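You operate a simulated robot arm through the tools that you are given. There is no shell and no other tool. Be economical: measure what you need, move in short steps, check, and stop when the job is done.

The job below is to be done with a simulated two-armed robot. You get a single attempt, and the scene is never put back.

TASK
Wipe up the spill on the top of the long table with the blue cloth and put it back.

Only the result counts: the job must be done as asked and must still hold three seconds after the hand-in. Knocking over, shifting, dropping, spilling or breaking anything else fails it. Flat cloth is picked up by pressing the open fingertips on it (5 to 10 N) and closing them slowly along it; thin cloth reads only 2 to 8 mm in the jaws.

THE ROBOT
Two 7-joint arms with two-finger parallel grippers on one trunk, on a base that drives. Base frame: it is fixed to the floor where the robot stands at the start and does not move with it; the origin is under the middle of the robot, x ahead of it, y to its left, z up. Readings come in m, degrees, newtons and seconds.
The left shoulder is at the start at [0.07, 0.163, 1.095], the right one opposite. Payload 3.43 kg a hand.
The TCP of each hand is the grasp point between the finger pads, 0.034 m short of the fingertips. In the tool frame z runs along the fingers and y along their closing line. Largest opening 0.128 m; finger width 0.024, thickness 0.012; the body of the gripper, 0.048 by 0.13 m, starts 0.096 m behind the TCP.
Orientation is that of the tool frame in the base frame, as [roll, pitch, yaw] about the fixed x, y, z axes, in that order (R = Rz(yaw) Ry(pitch) Rx(roll)). With the fingers straight down and closing along the base's y, the tool's x points along the base's -x, its y along +y and its z along -z.

THE INTERFACE
- The arms move only by the tool drive_tool. It takes "left_moves", "right_moves" or both (then of equal length, played together; a hand with none holds still); each is a list of rows, each a list of 6 numbers: the shift along the tool's x, y, z in m, then the turn, a rotation vector about the tool's x, y, z in degrees. In form: [[tx, ty, tz, wx, wy, wz], ...]. A call has 1 to 10 rows; each row is the pose to reach, as a shift and turn from the pose commanded when the call began, along the tool's axes at that moment. "left_jaw" and "right_jaw" are, for a hand that has rows, the gripper command, from -1 (shut) to 1 (fully open), values between in proportion, set as the call begins (left out, the last holds). Rows are played at 5 a second. More than 0.05 m and 8.6 degrees between two rows, or a gripper value outside its range, and nothing of the call is played. Where a pose cannot be reached the arm comes as near as it can. A force on the tool above 40 N (or 10 N above the force at the start of the call, whichever is more), or a blocked arm, ends the call early, and 0.2 s more pass. The fingers move at their own pace (about 0.153 m/s each) and stop on an object; they squeeze with about 22 N. The grip force told is the motor's: it shows also when the fingers shut on nothing. Time passes only in rows, and 0.2 s behind the last, so rows that repeat a pose let the fingers close. The reply holds the time, the measured pose of the TCP, the force on the tool along the base axes, the opening and the grip force, in the units named above and with some noise.
- Cameras (640 x 400 px; columns grow to the right, rows downward): "scene" is now at [0.1229, -0.0352, 1.3134]; the picture's right is [-0.33, -0.94, 0.00], its down [-0.62, 0.22, -0.75] and it looks along [0.71, -0.25, -0.66] (base axes); focal length 270 px, centre (320, 200). "left" rides on the left gripper at [0.076, 0.011, -0.16] in its tool frame; the picture's right is [-0.15, 0.99, 0.00], its down [-0.88, -0.13, -0.46] and it looks along [-0.45, -0.07, 0.89] (tool axes); focal length 234 px, centre (320, 200). "right" rides on the right gripper at [0.076, -0.011, -0.16] in its tool frame; the picture's right is [0.15, 0.99, 0.00], its down [-0.88, 0.13, -0.46] and it looks along [-0.45, 0.07, 0.89] (tool axes); focal length 234 px, centre (320, 200). There is no depth. A picture from a camera that has moved, and an enlarged one, comes with that camera's place and axes in the base frame and with its lens. The place of the scene camera against the robot may be out by one fixed shift of up to 0.012 m in any direction.
- get_image(camera): a new picture of that camera. It takes no simulated time.
- lift_body(by): slides the trunk up (or, below 0, down) by that many m; the arms and the scene camera ride with it, the base frame stays. It gives what a move gives, with no picture.
- drive_base(legs): drives the robot by 1 to 6 legs, each [ahead, left, turn to the left] in m, m and degrees, along the robot's own axes; the way and the turn of a leg run together, so that a leg with both is an arc; at most 1.5 m and 180 degrees a leg. The arms and the cameras ride along, it lands a little off, and it stops where it bumps. It gives what a move gives.
- turn_head(pan, tilt): turns the head with the scene camera to pan (to the left, within 86 degrees either way) and tilt (down, from -29 to 69), counted from straight ahead of the robot. It gives what a move gives.
- zoom(camera, box): a new picture of the part [left, top, right, bottom] of that camera's present view, enlarged. It takes no simulated time.
- job_done(): hands the job in; it is judged then, once.

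Work in short steps. Places have to be worked out from the pictures, the camera data and where the tool is seen: move nearer, look again, correct. Check each grasp and each placing, and mend what went wrong. You have 120 turns and 100 pictures in all, those below and enlarged ones among them. Open the grippers and draw the arms clear of the work before you hand the job in, unless the task says otherwise; then end with one line.

The tools are called by a JSON object that holds its "method" and its "body". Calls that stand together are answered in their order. drive_tool: Moves the arms, as the interface text tells. Its arguments: {"type":"object","properties":{"left_moves":{"type":"array"},"left_jaw":{"type":"number"},"right_moves":{"type":"array"},"right_jaw":{"type":"number"}},"required":[]} The other tools are called the same way: lift_body (by) slides the trunk up or down; drive_base (legs) drives the base; turn_head (pan, tilt) turns the head that bears the scene camera; get_image (camera) takes a picture; zoom (camera, box) takes an enlarged picture of a part of a camera's view; job_done () hands the job in.

At the start:

```text
time_s: 0.0
left_eef_pos: [0.6901, 0.0031, 1.0705]
left_tool_rot: [180.0, 0.0, -179.9]
left_force: [0.5, 1.3, -0.3]
left_gripper_width: 0.128
left_grip_force: 0.2
right_eef_pos: [0.5299, -0.4423, 1.0738]
right_tool_rot: [-179.9, 0.1, 180.0]
right_force: [0.1, 0.3, 1.2]
right_gripper_width: 0.128
right_grip_force: 0.1
trunk travel left (down, up): [-0.575, 0.365]
robot x, y, heading: [-0.0008, -0.0008, 0.0]
head pan, tilt: [-19.1, 41.3]
```

scene: 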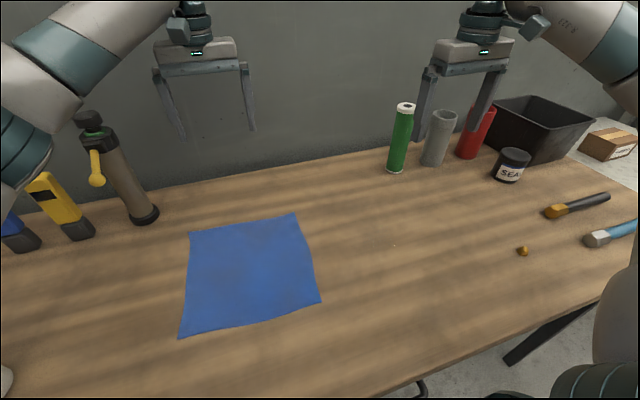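
right: 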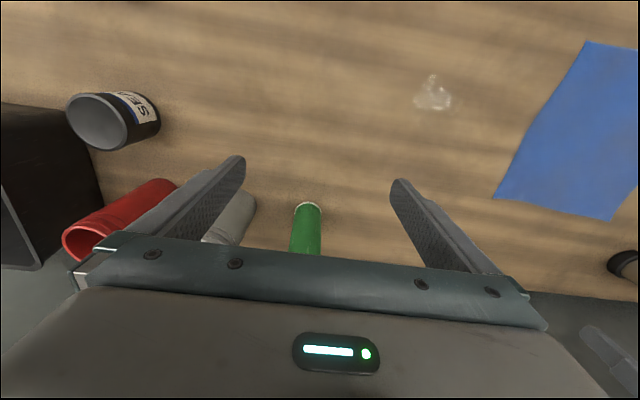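
left: 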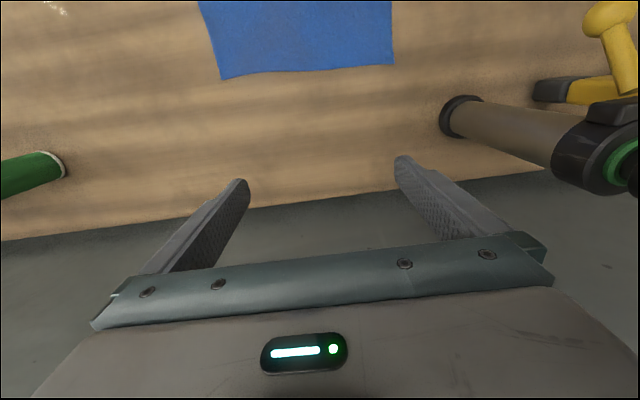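

I'll zoom in on the area where the right camera shows a clear spill, at about (0.45, -0.27), and on the cloth.

{"method": "zoom", "body": {"camera": "right", "box": [340, 20, 640, 220]}}

{"method": "zoom", "body": {"camera": "scene", "box": [160, 180, 480, 380]}}

```text
2.00 times, centred on (490, 120) of right
camera zoom: at [0.4546, -0.4535, 1.2345], right [-0.15, 0.99, 0.0], down [0.88, 0.13, 0.46], along [0.45, 0.07, -0.89], focal length 468 px, centre (-20, 360)
```

zoom: 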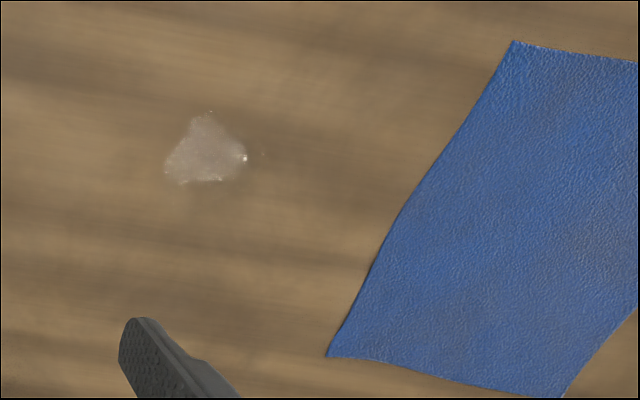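

```text
2.00 times, centred on (320, 280) of scene
camera zoom: at [0.1229, -0.0352, 1.3134], right [-0.33, -0.94, 0.0], down [-0.62, 0.22, -0.75], along [0.71, -0.25, -0.66], focal length 540 px, centre (320, 40)
```

zoom: 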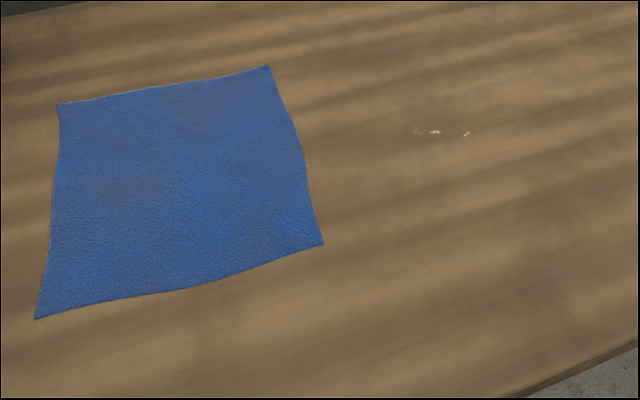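

The three cameras only agree if the table top is at z≈0.865, not 0.811. That puts the cloth at x 0.36–0.60 and y −0.117 to 0.12, and the spill near (0.45, −0.29). I'll bring both hands over the cloth's left and right sides, staying about 5 cm above it.

{"method": "drive_tool", "body": {"right_moves": [[0.00875, 0.04525, 0.0155, 0, 0, 0], [0.0175, 0.0905, 0.031, 0, 0, 0], [0.02625, 0.13575, 0.0465, 0, 0, 0], [0.035, 0.181, 0.062, 0, 0, 0], [0.04375, 0.22625, 0.0775, 0, 0, 0], [0.0525, 0.2715, 0.093, 0, 0, 0], [0.06125, 0.31675, 0.1085, 0, 0, 0], [0.07, 0.362, 0.124, 0, 0, 0], [0.07, 0.362, 0.124, 0, 0, 0]], "left_moves": [[0.02875, 0.01025, 0.015, 0, 0, 0], [0.0575, 0.0205, 0.03, 0, 0, 0], [0.08625, 0.03075, 0.045, 0, 0, 0], [0.115, 0.041, 0.06, 0, 0, 0], [0.14375, 0.05125, 0.075, 0, 0, 0], [0.1725, 0.0615, 0.09, 0, 0, 0], [0.20125, 0.07175, 0.105, 0, 0, 0], [0.23, 0.082, 0.12, 0, 0, 0], [0.23, 0.082, 0.12, 0, 0, 0]], "right_jaw": -0.375, "left_jaw": -0.375}}

{"method": "get_image", "body": {"camera": "scene"}}

{"method": "get_image", "body": {"camera": "right"}}

{"method": "get_image", "body": {"camera": "left"}}

```text
time_s: 2.0
left_eef_pos: [0.46, 0.0834, 0.9515]
left_tool_rot: [179.9, -0.1, -179.9]
left_force: [0.8, -0.3, 0.4]
left_gripper_width: 0.0399
left_grip_force: 0.1
right_eef_pos: [0.4593, -0.0811, 0.9462]
right_tool_rot: [179.9, 0.1, -179.9]
right_force: [0.2, -0.2, 0.7]
right_gripper_width: 0.0397
right_grip_force: 0.1
trunk travel left (down, up): [-0.575, 0.365]
robot x, y, heading: [-0.001, 0.0039, -0.1]
head pan, tilt: [-19.1, 41.3]
```

```text
94 pictures are left
camera scene: at [0.1229, -0.0366, 1.3134], right [-0.33, -0.94, 0.0], down [-0.62, 0.22, -0.75], along [0.71, -0.25, -0.66], focal length 270 px, centre (320, 200)
```

scene: 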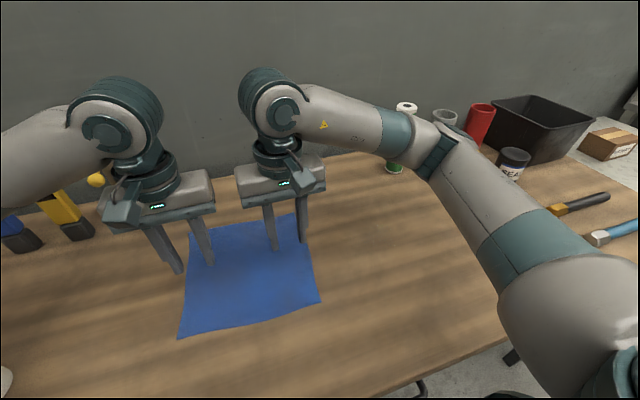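

```text
93 pictures are left
camera right: at [0.3839, -0.0926, 1.1074], right [-0.15, 0.99, 0.0], down [0.88, 0.13, 0.46], along [0.45, 0.07, -0.89], focal length 234 px, centre (320, 200)
```

right: 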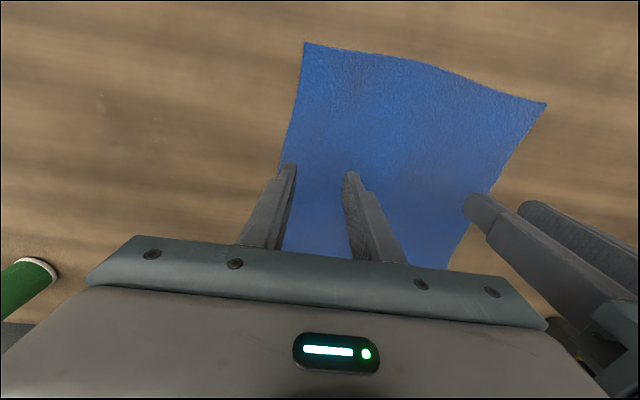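

```text
92 pictures are left
camera left: at [0.3847, 0.0947, 1.1106], right [0.15, 0.99, 0.0], down [0.88, -0.13, 0.45], along [0.45, -0.07, -0.89], focal length 234 px, centre (320, 200)
```

left: 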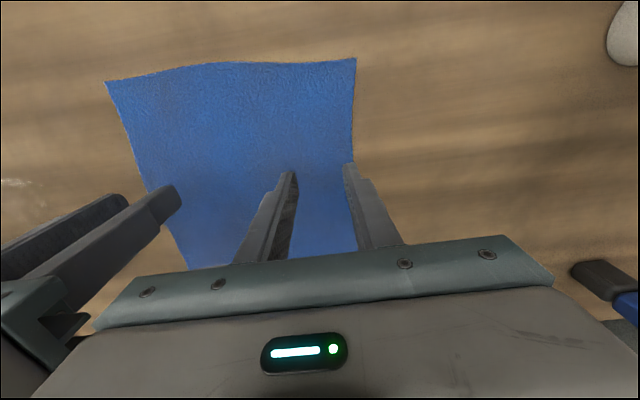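

The fingers line up with the cloth's side strips, and the new views again give z≈0.864 for the table. I'll lower both hands until they almost touch.

{"method": "drive_tool", "body": {"right_moves": [[0, 0.004, 0.015, 0, 0, 0], [0, 0.004, 0.03, 0, 0, 0], [0, 0.004, 0.036, 0, 0, 0], [0, 0.004, 0.042, 0, 0, 0], [0, 0.004, 0.042, 0, 0, 0]], "left_moves": [[0, -0.003, 0.015, 0, 0, 0], [0, -0.003, 0.03, 0, 0, 0], [0, -0.003, 0.04, 0, 0, 0], [0, -0.003, 0.047, 0, 0, 0], [0, -0.003, 0.047, 0, 0, 0]]}}

```text
time_s: 3.2
left_eef_pos: [0.461, 0.0818, 0.904]
left_tool_rot: [179.9, 0.1, -179.9]
left_force: [0.1, -0.3, 0.8]
left_gripper_width: 0.0396
left_grip_force: 0.0
right_eef_pos: [0.4601, -0.0763, 0.9071]
right_tool_rot: [-180.0, 0.0, -180.0]
right_force: [0.4, -0.9, -0.3]
right_gripper_width: 0.04
right_grip_force: 0.1
trunk travel left (down, up): [-0.575, 0.365]
robot x, y, heading: [0.0042, 0.0036, 0.0]
head pan, tilt: [-19.1, 41.3]
```

There is no contact yet. I'll go down slowly in 2 mm steps.

{"method": "drive_tool", "body": {"right_moves": [[0, 0, 0.002, 0, 0, 0], [0, 0, 0.004, 0, 0, 0], [0, 0, 0.006, 0, 0, 0], [0, 0, 0.006, 0, 0, 0]], "left_moves": [[0, 0, 0.001, 0, 0, 0], [0, 0, 0.002, 0, 0, 0], [0, 0, 0.003, 0, 0, 0], [0, 0, 0.003, 0, 0, 0]]}}

```text
time_s: 4.2
left_eef_pos: [0.4594, 0.0815, 0.9011]
left_tool_rot: [-180.0, 0.0, -180.0]
left_force: [0.1, 0.2, -0.4]
left_gripper_width: 0.0398
left_grip_force: 0.1
right_eef_pos: [0.4624, -0.0762, 0.9033]
right_tool_rot: [-180.0, 0.0, 179.9]
right_force: [0.7, 0.3, 0.1]
right_gripper_width: 0.0398
right_grip_force: 0.1
trunk travel left (down, up): [-0.575, 0.365]
robot x, y, heading: [0.0007, -0.002, -0.0]
head pan, tilt: [-19.1, 41.3]
```

Still no contact, so I'll keep going down.

{"method": "drive_tool", "body": {"right_moves": [[0, 0, 0.001, 0, 0, 0], [0, 0, 0.002, 0, 0, 0], [0, 0, 0.003, 0, 0, 0], [0, 0, 0.003, 0, 0, 0]], "left_moves": [[0, 0, 0.001, 0, 0, 0], [0, 0, 0.002, 0, 0, 0], [0, 0, 0.002, 0, 0, 0], [0, 0, 0.002, 0, 0, 0]]}}

{"method": "get_image", "body": {"camera": "left"}}

```text
time_s: 5.2
left_eef_pos: [0.4602, 0.0809, 0.899]
left_tool_rot: [-180.0, 0.0, -179.9]
left_force: [1.5, 0.2, 0.0]
left_gripper_width: 0.0401
left_grip_force: 0.1
right_eef_pos: [0.4602, -0.0763, 0.8996]
right_tool_rot: [180.0, 0.0, -180.0]
right_force: [-0.6, 0.4, 0.4]
right_gripper_width: 0.0399
right_grip_force: 0.1
trunk travel left (down, up): [-0.575, 0.365]
robot x, y, heading: [-0.0038, -0.0039, -0.1]
head pan, tilt: [-19.1, 41.3]
```

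```text
91 pictures are left
camera left: at [0.384, 0.0924, 1.0577], right [0.15, 0.99, 0.0], down [0.88, -0.13, 0.46], along [0.45, -0.07, -0.89], focal length 234 px, centre (320, 200)
```

left: 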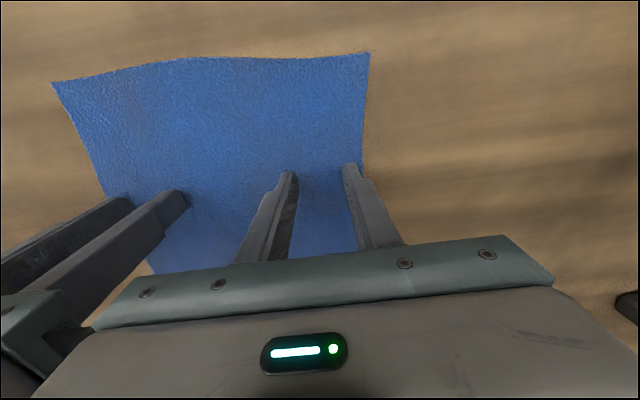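

Very close now. I'll keep stepping down by 1 mm at a time and watch the force.

{"method": "drive_tool", "body": {"right_moves": [[0, 0, 0.001, 0, 0, 0], [0, 0, 0.002, 0, 0, 0], [0, 0, 0.003, 0, 0, 0], [0, 0, 0.003, 0, 0, 0]], "left_moves": [[0, 0, 0.001, 0, 0, 0], [0, 0, 0.002, 0, 0, 0], [0, 0, 0.003, 0, 0, 0], [0, 0, 0.003, 0, 0, 0]]}}

```text
time_s: 6.2
left_eef_pos: [0.4601, 0.0818, 0.8957]
left_tool_rot: [180.0, 0.0, -179.9]
left_force: [-0.3, 0.4, 0.0]
left_gripper_width: 0.0401
left_grip_force: 0.1
right_eef_pos: [0.4604, -0.077, 0.8962]
right_tool_rot: [-179.9, 0.0, -180.0]
right_force: [-0.1, -0.2, 0.4]
right_gripper_width: 0.0398
right_grip_force: 0.0
trunk travel left (down, up): [-0.575, 0.365]
robot x, y, heading: [-0.0002, -0.0016, -0.0]
head pan, tilt: [-19.1, 41.3]
```

{"method": "drive_tool", "body": {"right_moves": [[0, 0, 0.001, 0, 0, 0], [0, 0, 0.002, 0, 0, 0], [0, 0, 0.003, 0, 0, 0], [0, 0, 0.003, 0, 0, 0]], "left_moves": [[0, 0, 0.001, 0, 0, 0], [0, 0, 0.002, 0, 0, 0], [0, 0, 0.003, 0, 0, 0], [0, 0, 0.003, 0, 0, 0]]}}

{"method": "zoom", "body": {"camera": "scene", "box": [100, 150, 420, 350]}}

```text
time_s: 7.2
left_eef_pos: [0.4603, 0.0813, 0.8947]
left_tool_rot: [179.9, 0.2, -179.9]
left_force: [5.1, 0.9, 22.3]
left_gripper_width: 0.0399
left_grip_force: 0.0
right_eef_pos: [0.4596, -0.0764, 0.8945]
right_tool_rot: [-179.9, 0.1, 180.0]
right_force: [1.6, 1.4, 6.8]
right_gripper_width: 0.0398
right_grip_force: 0.1
trunk travel left (down, up): [-0.575, 0.365]
robot x, y, heading: [-0.0004, 0.0037, 0.0]
head pan, tilt: [-19.1, 41.3]
```

```text
2.00 times, centred on (260, 250) of scene
camera zoom: at [0.1214, -0.0352, 1.314], right [-0.33, -0.94, 0.0], down [-0.62, 0.22, -0.75], along [0.71, -0.25, -0.66], focal length 540 px, centre (440, 100)
```

zoom: 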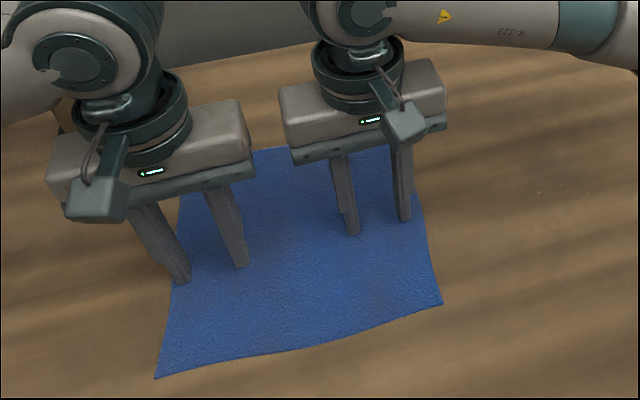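

Both hands are touching, with the right at 7 N and the left at 22 N. I'll ease the left up 1 mm and start closing the jaws slowly in small steps.

{"method": "drive_tool", "body": {"right_moves": [[0, 0, 0, 0, 0, 0], [0, 0, 0, 0, 0, 0]], "left_moves": [[0, 0, -0.001, 0, 0, 0], [0, 0, -0.001, 0, 0, 0]]}}

{"method": "drive_tool", "body": {"right_moves": [[0, 0, 0, 0, 0, 0], [0, 0, 0, 0, 0, 0]], "left_moves": [[0, 0, 0, 0, 0, 0], [0, 0, 0, 0, 0, 0]], "right_jaw": -0.48, "left_jaw": -0.48}}

```text
time_s: 7.8
left_eef_pos: [0.4599, 0.0814, 0.8954]
left_tool_rot: [-180.0, 0.0, -179.9]
left_force: [2.1, 2.0, 11.9]
left_gripper_width: 0.0404
left_grip_force: 0.4
right_eef_pos: [0.4603, -0.0761, 0.8942]
right_tool_rot: [180.0, 0.2, 179.9]
right_force: [1.4, -0.5, 16.5]
right_gripper_width: 0.0396
right_grip_force: 0.0
trunk travel left (down, up): [-0.575, 0.365]
robot x, y, heading: [0.0018, -0.0036, 0.1]
head pan, tilt: [-19.1, 41.3]
```

```text
time_s: 8.4
left_eef_pos: [0.4575, 0.0812, 0.8961]
left_tool_rot: [180.0, -0.1, 180.0]
left_force: [-1.2, -1.4, 5.8]
left_gripper_width: 0.0321
left_grip_force: 0.0
right_eef_pos: [0.4604, -0.0761, 0.8947]
right_tool_rot: [179.9, 0.1, -180.0]
right_force: [1.4, 1.9, 19.7]
right_gripper_width: 0.0315
right_grip_force: 0.0
trunk travel left (down, up): [-0.575, 0.365]
robot x, y, heading: [0.0023, 0.0026, 0.1]
head pan, tilt: [-19.1, 41.3]
```

The right force has crept up to 20 N, so I'll raise it 0.8 mm and keep closing.

{"method": "drive_tool", "body": {"right_moves": [[0, 0, -0.0008, 0, 0, 0], [0, 0, -0.0008, 0, 0, 0]], "left_moves": [[0, 0, 0, 0, 0, 0], [0, 0, 0, 0, 0, 0]], "right_jaw": -0.6, "left_jaw": -0.6}}

{"method": "get_image", "body": {"camera": "right"}}

{"method": "get_image", "body": {"camera": "left"}}

```text
time_s: 9.0
left_eef_pos: [0.4593, 0.0815, 0.8952]
left_tool_rot: [-179.9, 0.0, -179.9]
left_force: [-1.9, 0.1, 8.2]
left_gripper_width: 0.0243
left_grip_force: 0.0
right_eef_pos: [0.4588, -0.0771, 0.894]
right_tool_rot: [-179.9, 0.0, 180.0]
right_force: [0.6, -1.1, 6.9]
right_gripper_width: 0.0249
right_grip_force: 0.2
trunk travel left (down, up): [-0.575, 0.365]
robot x, y, heading: [-0.0, -0.0011, 0.1]
head pan, tilt: [-19.1, 41.3]
```

```text
89 pictures are left
camera right: at [0.3834, -0.0878, 1.0558], right [-0.15, 0.99, 0.0], down [0.88, 0.13, 0.46], along [0.45, 0.07, -0.89], focal length 234 px, centre (320, 200)
```

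right: 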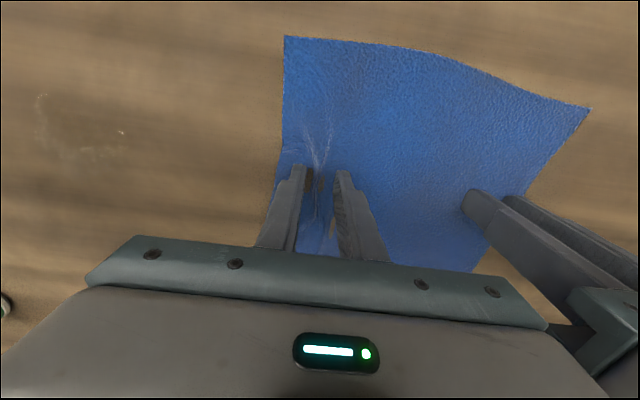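

```text
88 pictures are left
camera left: at [0.3831, 0.0925, 1.0541], right [0.15, 0.99, 0.0], down [0.88, -0.13, 0.46], along [0.45, -0.07, -0.89], focal length 234 px, centre (320, 200)
```

left: 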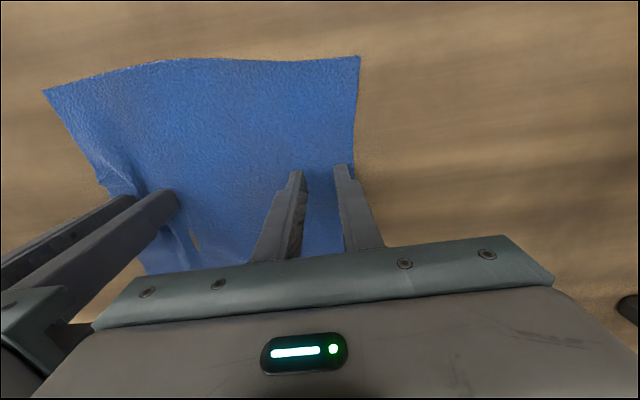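

The right hand is gathering a fold, but the left isn't yet. I'll press the left slightly harder and keep closing both.

{"method": "drive_tool", "body": {"right_moves": [[0, 0, 0.0, 0, 0, 0], [0, 0, 0.0, 0, 0, 0]], "left_moves": [[0, 0, 0.0005, 0, 0, 0], [0, 0, 0.0005, 0, 0, 0]], "right_jaw": -0.72, "left_jaw": -0.65}}

{"method": "drive_tool", "body": {"right_moves": [[0, 0, 0.0, 0, 0, 0], [0, 0, 0.0, 0, 0, 0]], "left_moves": [[0, 0, 0, 0, 0, 0], [0, 0, 0, 0, 0, 0]], "right_jaw": -0.84, "left_jaw": -0.72}}

{"method": "get_image", "body": {"camera": "left"}}

{"method": "get_image", "body": {"camera": "right"}}

```text
time_s: 9.6
left_eef_pos: [0.46, 0.081, 0.8951]
left_tool_rot: [-180.0, 0.2, -180.0]
left_force: [-2.1, -0.6, 16.9]
left_gripper_width: 0.0212
left_grip_force: 0.0
right_eef_pos: [0.4586, -0.0766, 0.8952]
right_tool_rot: [180.0, 0.1, 180.0]
right_force: [-0.4, -0.6, -0.1]
right_gripper_width: 0.0178
right_grip_force: 0.0
trunk travel left (down, up): [-0.575, 0.365]
robot x, y, heading: [-0.0047, 0.0023, 0.1]
head pan, tilt: [-19.1, 41.3]
```

```text
time_s: 10.2
left_eef_pos: [0.4596, 0.0818, 0.8956]
left_tool_rot: [179.9, 0.1, -179.9]
left_force: [0.4, -2.3, 21.3]
left_gripper_width: 0.016
left_grip_force: 0.1
right_eef_pos: [0.4598, -0.0775, 0.896]
right_tool_rot: [-180.0, 0.0, 180.0]
right_force: [0.7, 0.2, 0.3]
right_gripper_width: 0.0102
right_grip_force: 0.1
trunk travel left (down, up): [-0.575, 0.365]
robot x, y, heading: [-0.0032, 0.0003, 0.1]
head pan, tilt: [-19.1, 41.3]
```

```text
87 pictures are left
camera left: at [0.3835, 0.092, 1.0539], right [0.15, 0.99, 0.0], down [0.88, -0.13, 0.46], along [0.45, -0.07, -0.89], focal length 234 px, centre (320, 200)
```

left: 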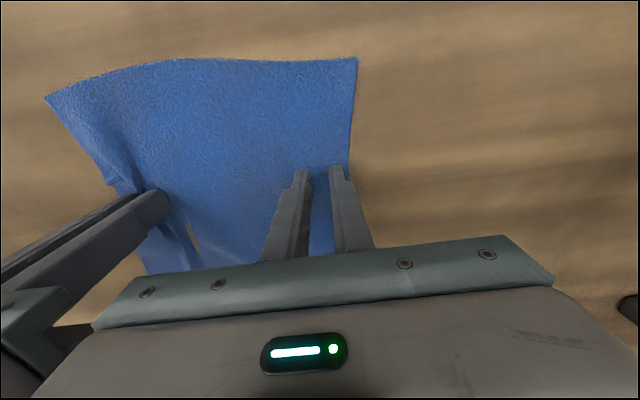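

```text
86 pictures are left
camera right: at [0.3835, -0.0881, 1.0564], right [-0.15, 0.99, 0.0], down [0.88, 0.13, 0.46], along [0.45, 0.07, -0.89], focal length 234 px, centre (320, 200)
```

right: 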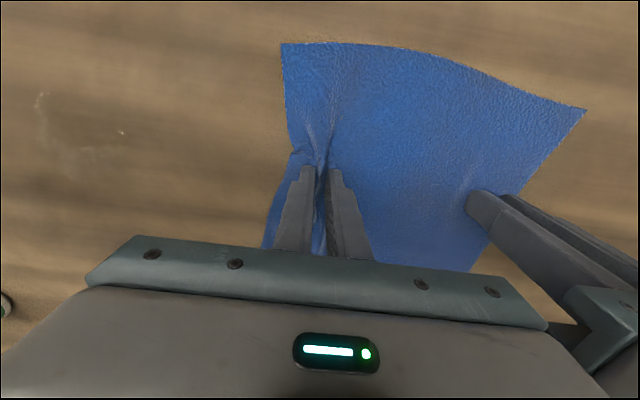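

The right hand holds a ridge, so I'll shut it fully. The left is sliding without folding, so I'll reopen it and press again afterwards.

{"method": "drive_tool", "body": {"right_moves": [[0, 0, 0.0, 0, 0, 0], [0, 0, 0.0, 0, 0, 0], [0, 0, 0.0, 0, 0, 0]], "left_moves": [[0, 0, -0.002, 0, 0, 0], [0, 0, -0.002, 0, 0, 0], [0, 0, -0.002, 0, 0, 0]], "right_jaw": -1, "left_jaw": -0.375}}

{"method": "get_image", "body": {"camera": "left"}}

{"method": "get_image", "body": {"camera": "right"}}

```text
time_s: 11.0
left_eef_pos: [0.4593, 0.0813, 0.8965]
left_tool_rot: [-179.9, -0.1, -179.9]
left_force: [0.0, 0.1, 0.4]
left_gripper_width: 0.0398
left_grip_force: 0.0
right_eef_pos: [0.4612, -0.0762, 0.8961]
right_tool_rot: [180.0, -0.1, -180.0]
right_force: [-0.9, 0.9, 6.4]
right_gripper_width: 0.002
right_grip_force: 21.7
trunk travel left (down, up): [-0.575, 0.365]
robot x, y, heading: [-0.0014, -0.0038, 0.2]
head pan, tilt: [-19.1, 41.3]
```

```text
85 pictures are left
camera left: at [0.3841, 0.0931, 1.0553], right [0.14, 0.99, 0.0], down [0.88, -0.13, 0.45], along [0.45, -0.07, -0.89], focal length 234 px, centre (320, 200)
```

left: 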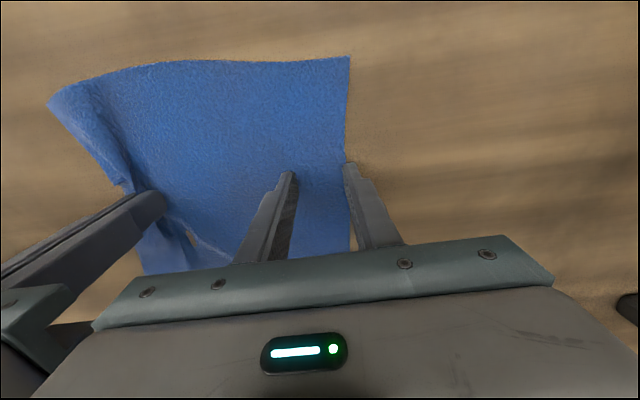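

```text
84 pictures are left
camera right: at [0.3842, -0.0873, 1.0562], right [-0.15, 0.99, 0.0], down [0.88, 0.13, 0.46], along [0.45, 0.07, -0.89], focal length 234 px, centre (320, 200)
```

right: 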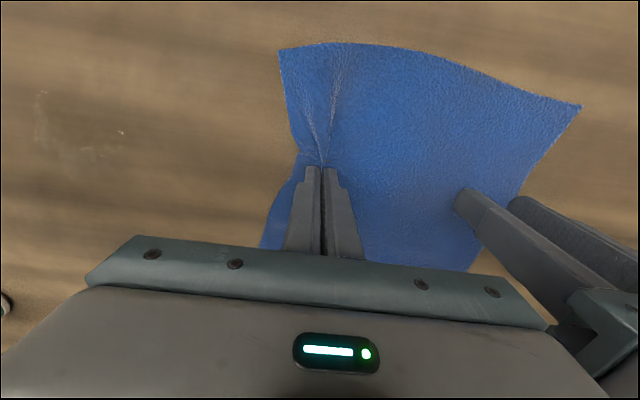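

The right hand has the cloth, reading 2 mm. The left edge is now at y≈0.105, so I'll move the left hand 1 cm inward with a narrower opening and press again.

{"method": "drive_tool", "body": {"left_moves": [[0, 0, -0.006, 0, 0, 0], [0, -0.01, -0.006, 0, 0, 0], [0, -0.01, -0.001, 0, 0, 0], [0, -0.01, 0.001, 0, 0, 0], [0, -0.01, 0.0015, 0, 0, 0], [0, -0.01, 0.0015, 0, 0, 0]], "left_jaw": -0.52}}

{"method": "get_image", "body": {"camera": "left"}}

```text
time_s: 12.4
left_eef_pos: [0.4591, 0.072, 0.8957]
left_tool_rot: [179.9, 0.2, -179.9]
left_force: [0.1, 1.2, 22.3]
left_gripper_width: 0.0309
left_grip_force: 0.5
right_eef_pos: [0.4586, -0.0768, 0.8951]
right_tool_rot: [-180.0, 0.1, 179.9]
right_force: [0.4, -0.3, 0.7]
right_gripper_width: 0.0016
right_grip_force: 22.0
trunk travel left (down, up): [-0.575, 0.365]
robot x, y, heading: [-0.0009, -0.0018, 0.2]
head pan, tilt: [-19.1, 41.3]
```

```text
83 pictures are left
camera left: at [0.3825, 0.0831, 1.0538], right [0.15, 0.99, 0.0], down [0.88, -0.13, 0.46], along [0.45, -0.07, -0.89], focal length 234 px, centre (320, 200)
```

left: 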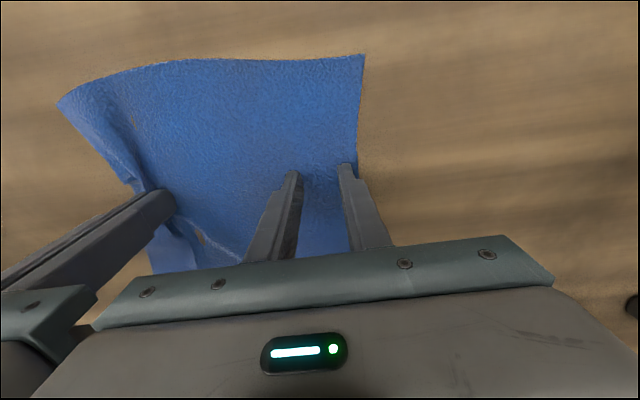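

The left finger is on the cloth at 22 N. I'll ease off to about 10 N and close in small steps.

{"method": "drive_tool", "body": {"left_moves": [[0, 0, -0.0007, 0, 0, 0], [0, 0, -0.0007, 0, 0, 0], [0, 0, -0.0007, 0, 0, 0]], "left_jaw": -0.58}}

{"method": "drive_tool", "body": {"left_moves": [[0, 0, 0, 0, 0, 0], [0, 0, 0, 0, 0, 0]], "left_jaw": -0.65}}

{"method": "drive_tool", "body": {"left_moves": [[0, 0, 0, 0, 0, 0], [0, 0, 0, 0, 0, 0]], "left_jaw": -0.72}}

{"method": "get_image", "body": {"camera": "left"}}

```text
time_s: 13.2
left_eef_pos: [0.4589, 0.0708, 0.8947]
left_tool_rot: [-179.9, 0.1, 180.0]
left_force: [1.9, -5.7, 27.7]
left_gripper_width: 0.0249
left_grip_force: 0.0
right_eef_pos: [0.4593, -0.0777, 0.8971]
right_tool_rot: [180.0, 0.1, 180.0]
right_force: [-0.4, 0.7, 0.0]
right_gripper_width: 0.0019
right_grip_force: 22.4
trunk travel left (down, up): [-0.575, 0.365]
robot x, y, heading: [-0.0014, 0.0019, 0.4]
head pan, tilt: [-19.1, 41.3]
```

```text
time_s: 13.8
left_eef_pos: [0.459, 0.0715, 0.8952]
left_tool_rot: [180.0, 0.1, -180.0]
left_force: [2.4, -4.8, 30.9]
left_gripper_width: 0.0198
left_grip_force: 0.1
right_eef_pos: [0.4587, -0.0763, 0.8962]
right_tool_rot: [179.9, 0.0, 180.0]
right_force: [0.5, 1.0, 0.4]
right_gripper_width: 0.0017
right_grip_force: 22.0
trunk travel left (down, up): [-0.575, 0.365]
robot x, y, heading: [0.0005, -0.001, -0.2]
head pan, tilt: [-19.1, 41.3]
```

```text
time_s: 14.4
left_eef_pos: [0.4585, 0.0709, 0.8953]
left_tool_rot: [180.0, 0.1, -179.9]
left_force: [1.8, -5.2, 32.5]
left_gripper_width: 0.0155
left_grip_force: 0.1
right_eef_pos: [0.4584, -0.0776, 0.8956]
right_tool_rot: [180.0, 0.0, -180.0]
right_force: [-0.3, 2.2, 0.1]
right_gripper_width: 0.0021
right_grip_force: 22.0
trunk travel left (down, up): [-0.575, 0.365]
robot x, y, heading: [0.001, 0.0027, 0.1]
head pan, tilt: [-19.1, 41.3]
```

```text
82 pictures are left
camera left: at [0.3821, 0.0825, 1.0539], right [0.15, 0.99, 0.0], down [0.88, -0.13, 0.46], along [0.45, -0.07, -0.89], focal length 234 px, centre (320, 200)
```

left: 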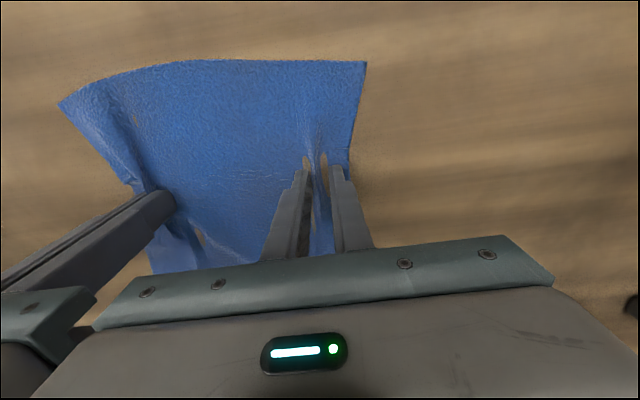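

The left is now raising a fold too, though pressing hard at 32 N. I'll ease up 1 mm while it finishes closing.

{"method": "drive_tool", "body": {"left_moves": [[0, 0, -0.001, 0, 0, 0], [0, 0, -0.001, 0, 0, 0]], "left_jaw": -0.84}}

{"method": "drive_tool", "body": {"left_moves": [[0, 0, 0, 0, 0, 0], [0, 0, 0, 0, 0, 0], [0, 0, 0, 0, 0, 0]], "left_jaw": -1}}

{"method": "get_image", "body": {"camera": "left"}}

{"method": "get_image", "body": {"camera": "scene"}}

```text
time_s: 15.0
left_eef_pos: [0.4579, 0.0713, 0.8951]
left_tool_rot: [180.0, 0.0, 180.0]
left_force: [0.2, -7.4, 24.1]
left_gripper_width: 0.0106
left_grip_force: 0.7
right_eef_pos: [0.4584, -0.0768, 0.8967]
right_tool_rot: [180.0, 0.1, -180.0]
right_force: [-0.5, 5.5, 0.2]
right_gripper_width: 0.002
right_grip_force: 22.2
trunk travel left (down, up): [-0.575, 0.365]
robot x, y, heading: [-0.0037, 0.0001, 0.1]
head pan, tilt: [-19.1, 41.3]
```

```text
time_s: 15.8
left_eef_pos: [0.4578, 0.0717, 0.8952]
left_tool_rot: [180.0, 0.0, -179.9]
left_force: [-2.6, -16.2, 17.0]
left_gripper_width: 0.0019
left_grip_force: 21.7
right_eef_pos: [0.4583, -0.077, 0.8956]
right_tool_rot: [179.8, 0.0, -180.0]
right_force: [0.6, 16.0, 0.5]
right_gripper_width: 0.0022
right_grip_force: 21.4
trunk travel left (down, up): [-0.575, 0.365]
robot x, y, heading: [-0.0014, 0.002, 0.3]
head pan, tilt: [-19.1, 41.3]
```

```text
81 pictures are left
camera left: at [0.3823, 0.0828, 1.0541], right [0.15, 0.99, 0.0], down [0.88, -0.13, 0.46], along [0.45, -0.07, -0.89], focal length 234 px, centre (320, 200)
```

left: 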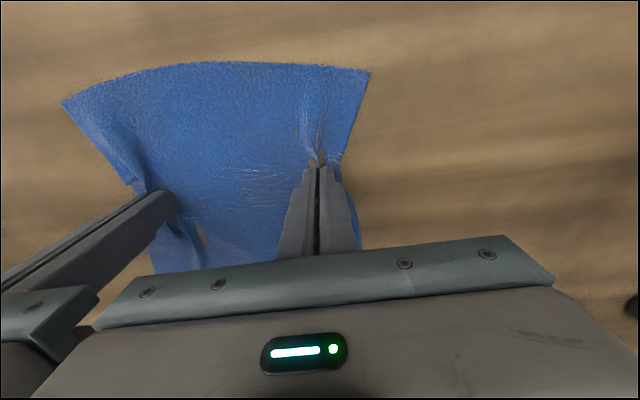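

```text
80 pictures are left
camera scene: at [0.1212, -0.0353, 1.3136], right [-0.33, -0.94, 0.0], down [-0.62, 0.22, -0.75], along [0.71, -0.25, -0.66], focal length 270 px, centre (320, 200)
```

scene: 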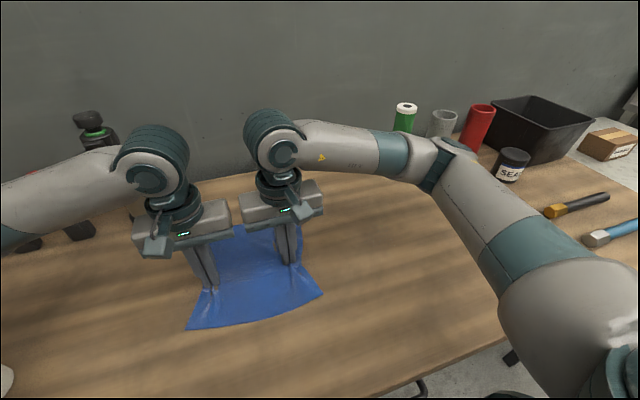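

Both hands grip the cloth at 2 mm, with about 16 N of tension between them. I'll slide them together toward −y by 0.29 m so the taut cloth wipes across the spill.

{"method": "drive_tool", "body": {"right_moves": [[0, -0.029, 0, 0, 0, 0], [0, -0.058, 0, 0, 0, 0], [0, -0.087, 0, 0, 0, 0], [0, -0.116, 0, 0, 0, 0], [0, -0.145, 0, 0, 0, 0], [0, -0.174, 0, 0, 0, 0], [0, -0.203, 0, 0, 0, 0], [0, -0.232, 0, 0, 0, 0], [0, -0.261, 0, 0, 0, 0], [0, -0.29, 0, 0, 0, 0]], "left_moves": [[0, -0.029, -0.0007, 0, 0, 0], [0, -0.058, -0.0007, 0, 0, 0], [0, -0.087, -0.0007, 0, 0, 0], [0, -0.116, -0.0007, 0, 0, 0], [0, -0.145, -0.0007, 0, 0, 0], [0, -0.174, -0.0007, 0, 0, 0], [0, -0.203, -0.0007, 0, 0, 0], [0, -0.232, -0.0007, 0, 0, 0], [0, -0.261, -0.0007, 0, 0, 0], [0, -0.29, -0.0007, 0, 0, 0]]}}

{"method": "get_image", "body": {"camera": "scene"}}

{"method": "get_image", "body": {"camera": "right"}}

```text
time_s: 17.1
left_eef_pos: [0.4628, -0.0789, 0.8964]
left_tool_rot: [-179.9, 0.1, -179.9]
left_force: [-0.3, -9.3, 0.0]
left_gripper_width: 0.0017
left_grip_force: 21.7
right_eef_pos: [0.4582, -0.2229, 0.895]
right_tool_rot: [179.6, 0.3, -179.9]
right_force: [-2.9, 5.6, 19.1]
right_gripper_width: 0.002
right_grip_force: 22.4
trunk travel left (down, up): [-0.575, 0.365]
robot x, y, heading: [0.0026, 0.0008, -0.1]
head pan, tilt: [-19.1, 41.3]
stopped in row 6 (right hand): the force on the tool passed its limit (the readings are from after the stop); the commanded pose is now the measured one
```

```text
79 pictures are left
camera scene: at [0.121, -0.0359, 1.3135], right [-0.33, -0.94, 0.0], down [-0.62, 0.22, -0.75], along [0.71, -0.25, -0.66], focal length 270 px, centre (320, 200)
```

scene: 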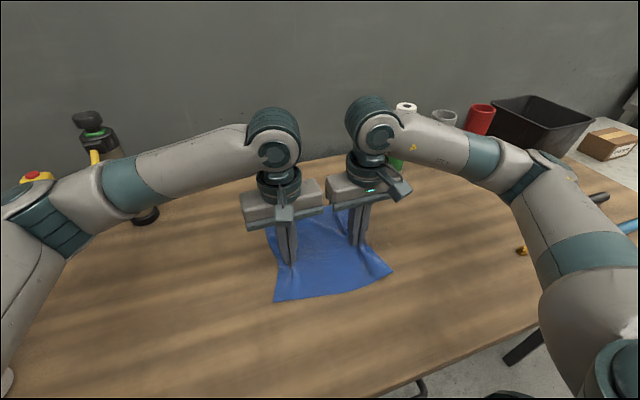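

```text
78 pictures are left
camera right: at [0.3826, -0.236, 1.0554], right [-0.15, 0.99, 0.01], down [0.88, 0.13, 0.46], along [0.46, 0.07, -0.89], focal length 234 px, centre (320, 200)
```

right: 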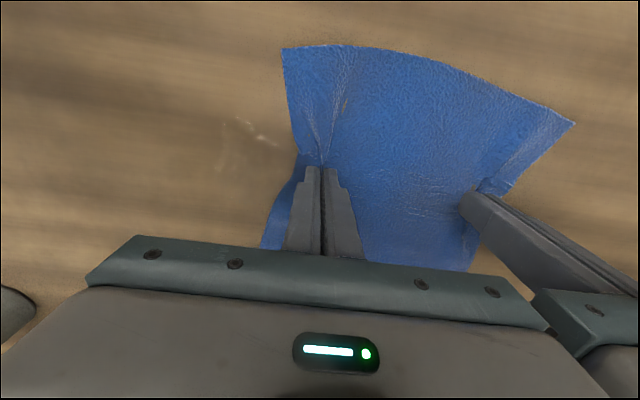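

The move stopped on force at y≈−0.22, just short of the spill (centre about 0.44, −0.285). I'll lift the right hand 1 mm and go on more slowly, shifting slightly toward −x.

{"method": "drive_tool", "body": {"right_moves": [[0.003, -0.018, -0.001, 0, 0, 0], [0.006, -0.033, -0.001, 0, 0, 0], [0.009, -0.048, -0.001, 0, 0, 0], [0.012, -0.063, -0.001, 0, 0, 0], [0.015, -0.078, -0.001, 0, 0, 0], [0.015, -0.093, -0.001, 0, 0, 0], [0.015, -0.108, -0.001, 0, 0, 0], [0.015, -0.123, -0.001, 0, 0, 0], [0.015, -0.138, -0.001, 0, 0, 0]], "left_moves": [[0.003, -0.014, 0, 0, 0, 0], [0.006, -0.029, 0, 0, 0, 0], [0.009, -0.044, 0, 0, 0, 0], [0.012, -0.059, 0, 0, 0, 0], [0.015, -0.074, 0, 0, 0, 0], [0.015, -0.089, 0, 0, 0, 0], [0.015, -0.104, 0, 0, 0, 0], [0.015, -0.119, 0, 0, 0, 0], [0.015, -0.134, 0, 0, 0, 0]]}}

{"method": "get_image", "body": {"camera": "scene"}}

{"method": "get_image", "body": {"camera": "right"}}

```text
time_s: 19.1
left_eef_pos: [0.449, -0.2117, 0.8954]
left_tool_rot: [-179.9, 0.0, -179.9]
left_force: [-1.7, -21.3, 15.0]
left_gripper_width: 0.0018
left_grip_force: 21.8
right_eef_pos: [0.4435, -0.3607, 0.897]
right_tool_rot: [179.7, 0.2, -180.0]
right_force: [0.9, 23.8, -0.2]
right_gripper_width: 0.002
right_grip_force: 22.0
trunk travel left (down, up): [-0.575, 0.365]
robot x, y, heading: [0.0025, -0.0008, -0.0]
head pan, tilt: [-19.1, 41.3]
```

```text
77 pictures are left
camera scene: at [0.1214, -0.0351, 1.3137], right [-0.33, -0.94, 0.0], down [-0.62, 0.22, -0.75], along [0.71, -0.25, -0.66], focal length 270 px, centre (320, 200)
```

scene: 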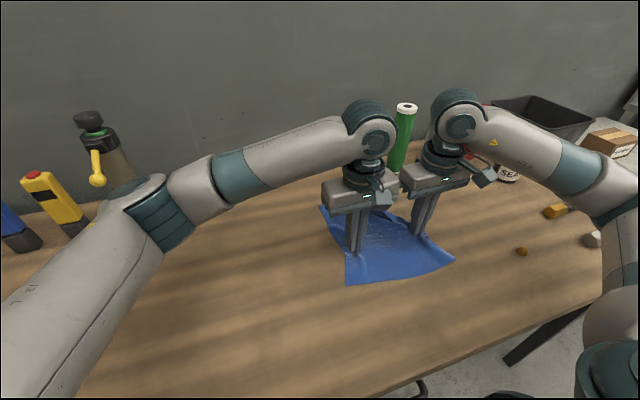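

```text
76 pictures are left
camera right: at [0.3669, -0.3741, 1.0571], right [-0.15, 0.99, 0.0], down [0.88, 0.13, 0.46], along [0.45, 0.07, -0.89], focal length 234 px, centre (320, 200)
```

right: 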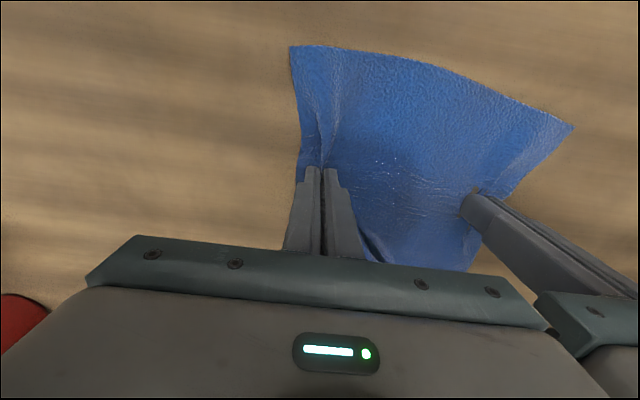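

The cloth covers the spill, and some glints show through it. I'll wipe back toward +y, which uncovers the spot so I can check it.

{"method": "drive_tool", "body": {"right_moves": [[0, 0.018, 0.0005, 0, 0, 0], [0, 0.036, 0.0005, 0, 0, 0], [0, 0.054, 0.0005, 0, 0, 0], [0, 0.072, 0.0005, 0, 0, 0], [0, 0.09, 0.0005, 0, 0, 0], [0, 0.108, 0.0005, 0, 0, 0], [0, 0.126, 0.0005, 0, 0, 0], [0, 0.144, 0.0005, 0, 0, 0]], "left_moves": [[0, 0.017, -0.0005, 0, 0, 0], [0, 0.034, -0.0005, 0, 0, 0], [0, 0.052, -0.0005, 0, 0, 0], [0, 0.07, -0.0005, 0, 0, 0], [0, 0.088, -0.0005, 0, 0, 0], [0, 0.106, -0.0005, 0, 0, 0], [0, 0.124, -0.0005, 0, 0, 0], [0, 0.142, -0.0005, 0, 0, 0]]}}

{"method": "get_image", "body": {"camera": "right"}}

```text
time_s: 20.9
left_eef_pos: [0.4502, -0.0669, 0.8968]
left_tool_rot: [-179.9, -0.1, -180.0]
left_force: [-1.8, -20.7, -0.4]
left_gripper_width: 0.0021
left_grip_force: 21.9
right_eef_pos: [0.4454, -0.2137, 0.8964]
right_tool_rot: [179.7, 0.2, -180.0]
right_force: [1.7, 19.5, 6.2]
right_gripper_width: 0.0017
right_grip_force: 21.8
trunk travel left (down, up): [-0.575, 0.365]
robot x, y, heading: [0.0003, -0.0009, 0.1]
head pan, tilt: [-19.1, 41.3]
```

```text
75 pictures are left
camera right: at [0.3693, -0.2267, 1.0559], right [-0.15, 0.99, 0.0], down [0.88, 0.13, 0.46], along [0.45, 0.07, -0.89], focal length 234 px, centre (320, 200)
```

right: 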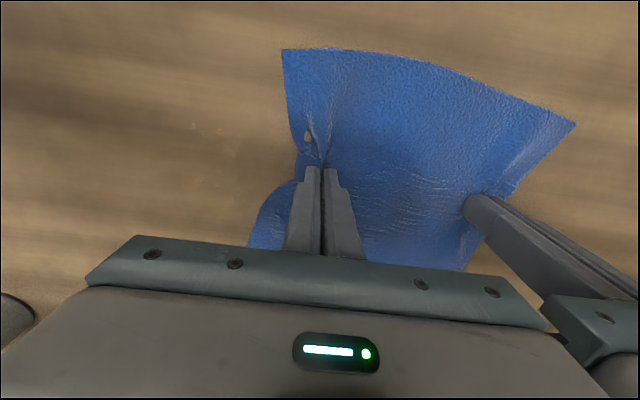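

The spill is much fainter. I'll zoom in on what's left.

{"method": "zoom", "body": {"camera": "right", "box": [120, 70, 320, 195]}}

```text
3.20 times, centred on (220, 132) of right
camera zoom: at [0.3693, -0.2267, 1.0559], right [-0.15, 0.99, 0.0], down [0.88, 0.13, 0.46], along [0.45, 0.07, -0.89], focal length 749 px, centre (640, 416)
```

zoom: 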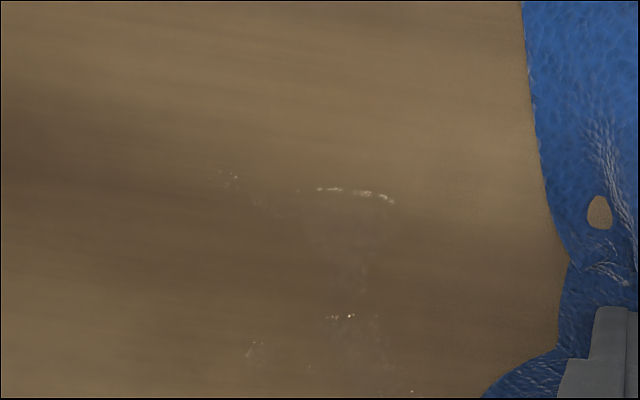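

A thin residue remains over x 0.41–0.47, y −0.27 to −0.32. I'll do another pass with slightly more pressure, going out at x≈0.42 and sweeping in x over the spot.

{"method": "drive_tool", "body": {"right_moves": [[0.012, -0.02, 0.0003, 0, 0, 0], [0.025, -0.04, 0.0003, 0, 0, 0], [0.025, -0.06, 0.0003, 0, 0, 0], [0.025, -0.08, 0.0003, 0, 0, 0], [0.025, -0.1, 0.0003, 0, 0, 0], [0.012, -0.11, 0.0003, 0, 0, 0], [0.0, -0.11, 0.0003, 0, 0, 0], [-0.015, -0.11, 0.0003, 0, 0, 0], [-0.015, -0.13, 0.0003, 0, 0, 0], [-0.015, -0.15, 0.0003, 0, 0, 0]], "left_moves": [[0.012, -0.02, 0.0006, 0, 0, 0], [0.025, -0.04, 0.0006, 0, 0, 0], [0.025, -0.06, 0.0006, 0, 0, 0], [0.025, -0.08, 0.0006, 0, 0, 0], [0.025, -0.1, 0.0006, 0, 0, 0], [0.012, -0.11, 0.0006, 0, 0, 0], [0.0, -0.11, 0.0006, 0, 0, 0], [-0.015, -0.11, 0.0006, 0, 0, 0], [-0.015, -0.13, 0.0006, 0, 0, 0], [-0.015, -0.15, 0.0006, 0, 0, 0]]}}

```text
time_s: 21.8
left_eef_pos: [0.4216, -0.1356, 0.897]
left_tool_rot: [-179.7, 0.1, -180.0]
left_force: [0.9, -7.9, 0.6]
left_gripper_width: 0.002
left_grip_force: 21.2
right_eef_pos: [0.4201, -0.2804, 0.8959]
right_tool_rot: [179.3, 0.4, -179.6]
right_force: [-3.8, 11.9, 20.5]
right_gripper_width: 0.0019
right_grip_force: 21.7
trunk travel left (down, up): [-0.575, 0.365]
robot x, y, heading: [-0.0001, 0.0012, 0.1]
head pan, tilt: [-19.1, 41.3]
stopped in row 4 (right hand): the force on the tool passed its limit (the readings are from after the stop); the commanded pose is now the measured one
```

That stopped on force again, right over the spot. I'll relieve the right hand a little and sweep over the residue in small moves.

{"method": "drive_tool", "body": {"right_moves": [[0, -0.012, -0.0008, 0, 0, 0], [0, -0.024, -0.0008, 0, 0, 0], [-0.014, -0.024, -0.0008, 0, 0, 0], [-0.028, -0.024, -0.0008, 0, 0, 0], [-0.042, -0.024, -0.0008, 0, 0, 0], [-0.042, -0.038, -0.0008, 0, 0, 0], [-0.028, -0.038, -0.0008, 0, 0, 0], [-0.014, -0.038, -0.0008, 0, 0, 0], [0, -0.038, -0.0008, 0, 0, 0]], "left_moves": [[0, -0.01, 0.0005, 0, 0, 0], [0, -0.022, 0.0005, 0, 0, 0], [-0.014, -0.022, 0.0005, 0, 0, 0], [-0.028, -0.022, 0.0005, 0, 0, 0], [-0.042, -0.022, 0.0005, 0, 0, 0], [-0.042, -0.036, 0.0005, 0, 0, 0], [-0.028, -0.036, 0.0005, 0, 0, 0], [-0.014, -0.036, 0.0005, 0, 0, 0], [0, -0.036, 0.0005, 0, 0, 0]]}}

{"method": "drive_tool", "body": {"right_moves": [[0, -0.018, 0, 0, 0, 0], [0, -0.036, 0, 0, 0, 0], [-0.015, -0.045, 0, 0, 0, 0], [-0.03, -0.045, 0, 0, 0, 0], [-0.045, -0.045, 0, 0, 0, 0], [-0.03, -0.045, 0, 0, 0, 0], [-0.015, -0.045, 0, 0, 0, 0], [0, -0.045, 0, 0, 0, 0]], "left_moves": [[0, -0.018, 0, 0, 0, 0], [0, -0.036, 0, 0, 0, 0], [-0.015, -0.045, 0, 0, 0, 0], [-0.03, -0.045, 0, 0, 0, 0], [-0.045, -0.045, 0, 0, 0, 0], [-0.03, -0.045, 0, 0, 0, 0], [-0.015, -0.045, 0, 0, 0, 0], [0, -0.045, 0, 0, 0, 0]]}}

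{"method": "get_image", "body": {"camera": "right"}}

```text
time_s: 23.8
left_eef_pos: [0.4235, -0.1716, 0.8959]
left_tool_rot: [-179.9, 0.0, -179.9]
left_force: [-1.2, -20.2, 0.8]
left_gripper_width: 0.0019
left_grip_force: 22.3
right_eef_pos: [0.4201, -0.3202, 0.8956]
right_tool_rot: [179.4, 0.3, -179.9]
right_force: [1.8, 19.1, 7.6]
right_gripper_width: 0.0022
right_grip_force: 22.2
trunk travel left (down, up): [-0.575, 0.365]
robot x, y, heading: [-0.0009, 0.003, 0.1]
head pan, tilt: [-19.1, 41.3]
```

```text
time_s: 25.6
left_eef_pos: [0.4242, -0.2134, 0.8978]
left_tool_rot: [-179.7, 0.0, -179.9]
left_force: [-0.4, -23.9, 0.3]
left_gripper_width: 0.0019
left_grip_force: 22.5
right_eef_pos: [0.423, -0.3633, 0.8947]
right_tool_rot: [179.5, 0.5, -179.8]
right_force: [13.1, 24.9, 28.0]
right_gripper_width: 0.002
right_grip_force: 22.3
trunk travel left (down, up): [-0.575, 0.365]
robot x, y, heading: [0.0041, 0.0008, 0.1]
head pan, tilt: [-19.1, 41.3]
```

```text
73 pictures are left
camera right: at [0.3453, -0.3762, 1.0551], right [-0.15, 0.99, 0.01], down [0.88, 0.13, 0.46], along [0.46, 0.08, -0.89], focal length 234 px, centre (320, 200)
```

right: 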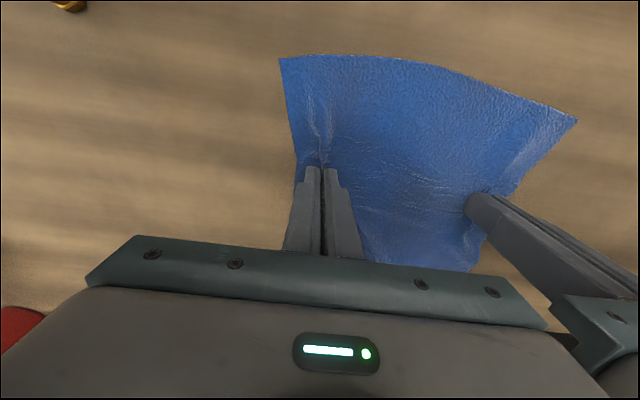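

There are no glints now. I'll draw back toward +y with the right hand relieved, and look again.

{"method": "drive_tool", "body": {"right_moves": [[0, 0.018, -0.0012, 0, 0, 0], [0, 0.036, -0.0012, 0, 0, 0], [0, 0.054, -0.0012, 0, 0, 0], [-0.01, 0.072, -0.0012, 0, 0, 0], [-0.02, 0.09, -0.0012, 0, 0, 0], [-0.03, 0.11, -0.0012, 0, 0, 0], [-0.037, 0.13, -0.0012, 0, 0, 0], [-0.037, 0.15, -0.0012, 0, 0, 0]], "left_moves": [[0, 0.017, 0.0008, 0, 0, 0], [0, 0.034, 0.0008, 0, 0, 0], [0, 0.052, 0.0008, 0, 0, 0], [-0.01, 0.07, 0.0008, 0, 0, 0], [-0.02, 0.088, 0.0008, 0, 0, 0], [-0.03, 0.108, 0.0008, 0, 0, 0], [-0.037, 0.128, 0.0008, 0, 0, 0], [-0.037, 0.148, 0.0008, 0, 0, 0]]}}

{"method": "get_image", "body": {"camera": "right"}}

{"method": "zoom", "body": {"camera": "right", "box": [120, 70, 320, 195]}}

```text
time_s: 27.4
left_eef_pos: [0.4601, -0.0664, 0.8953]
left_tool_rot: [-179.8, 0.1, -179.9]
left_force: [-0.5, -21.7, 10.1]
left_gripper_width: 0.0017
left_grip_force: 21.9
right_eef_pos: [0.4585, -0.2149, 0.8966]
right_tool_rot: [179.5, 0.2, -179.8]
right_force: [1.0, 21.0, -0.3]
right_gripper_width: 0.002
right_grip_force: 21.9
trunk travel left (down, up): [-0.575, 0.365]
robot x, y, heading: [-0.0011, 0.0008, 0.1]
head pan, tilt: [-19.1, 41.3]
```

```text
72 pictures are left
camera right: at [0.3823, -0.2274, 1.0564], right [-0.15, 0.99, 0.01], down [0.88, 0.13, 0.46], along [0.46, 0.08, -0.89], focal length 234 px, centre (320, 200)
```

right: 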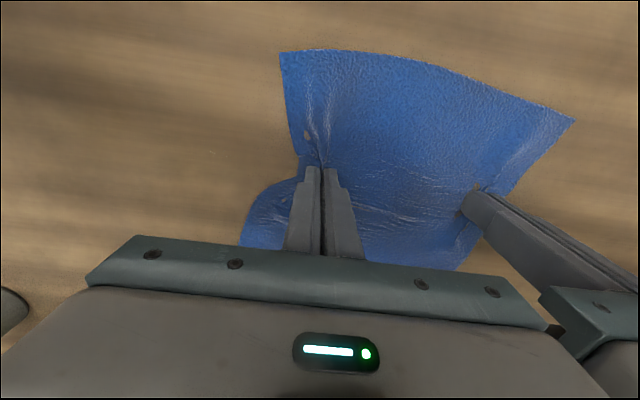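

```text
3.20 times, centred on (220, 132) of right
camera zoom: at [0.3823, -0.2274, 1.0564], right [-0.15, 0.99, 0.01], down [0.88, 0.13, 0.46], along [0.46, 0.08, -0.89], focal length 749 px, centre (640, 416)
```

zoom: 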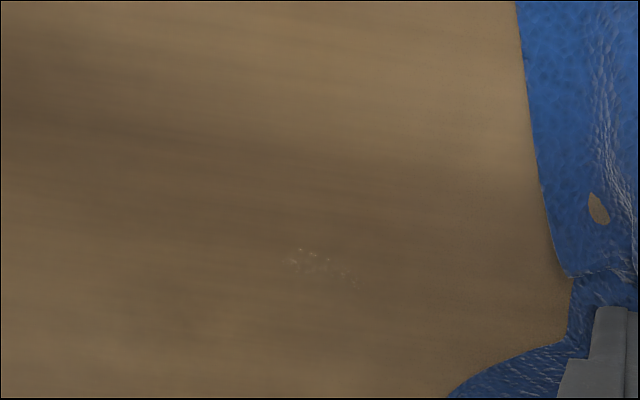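

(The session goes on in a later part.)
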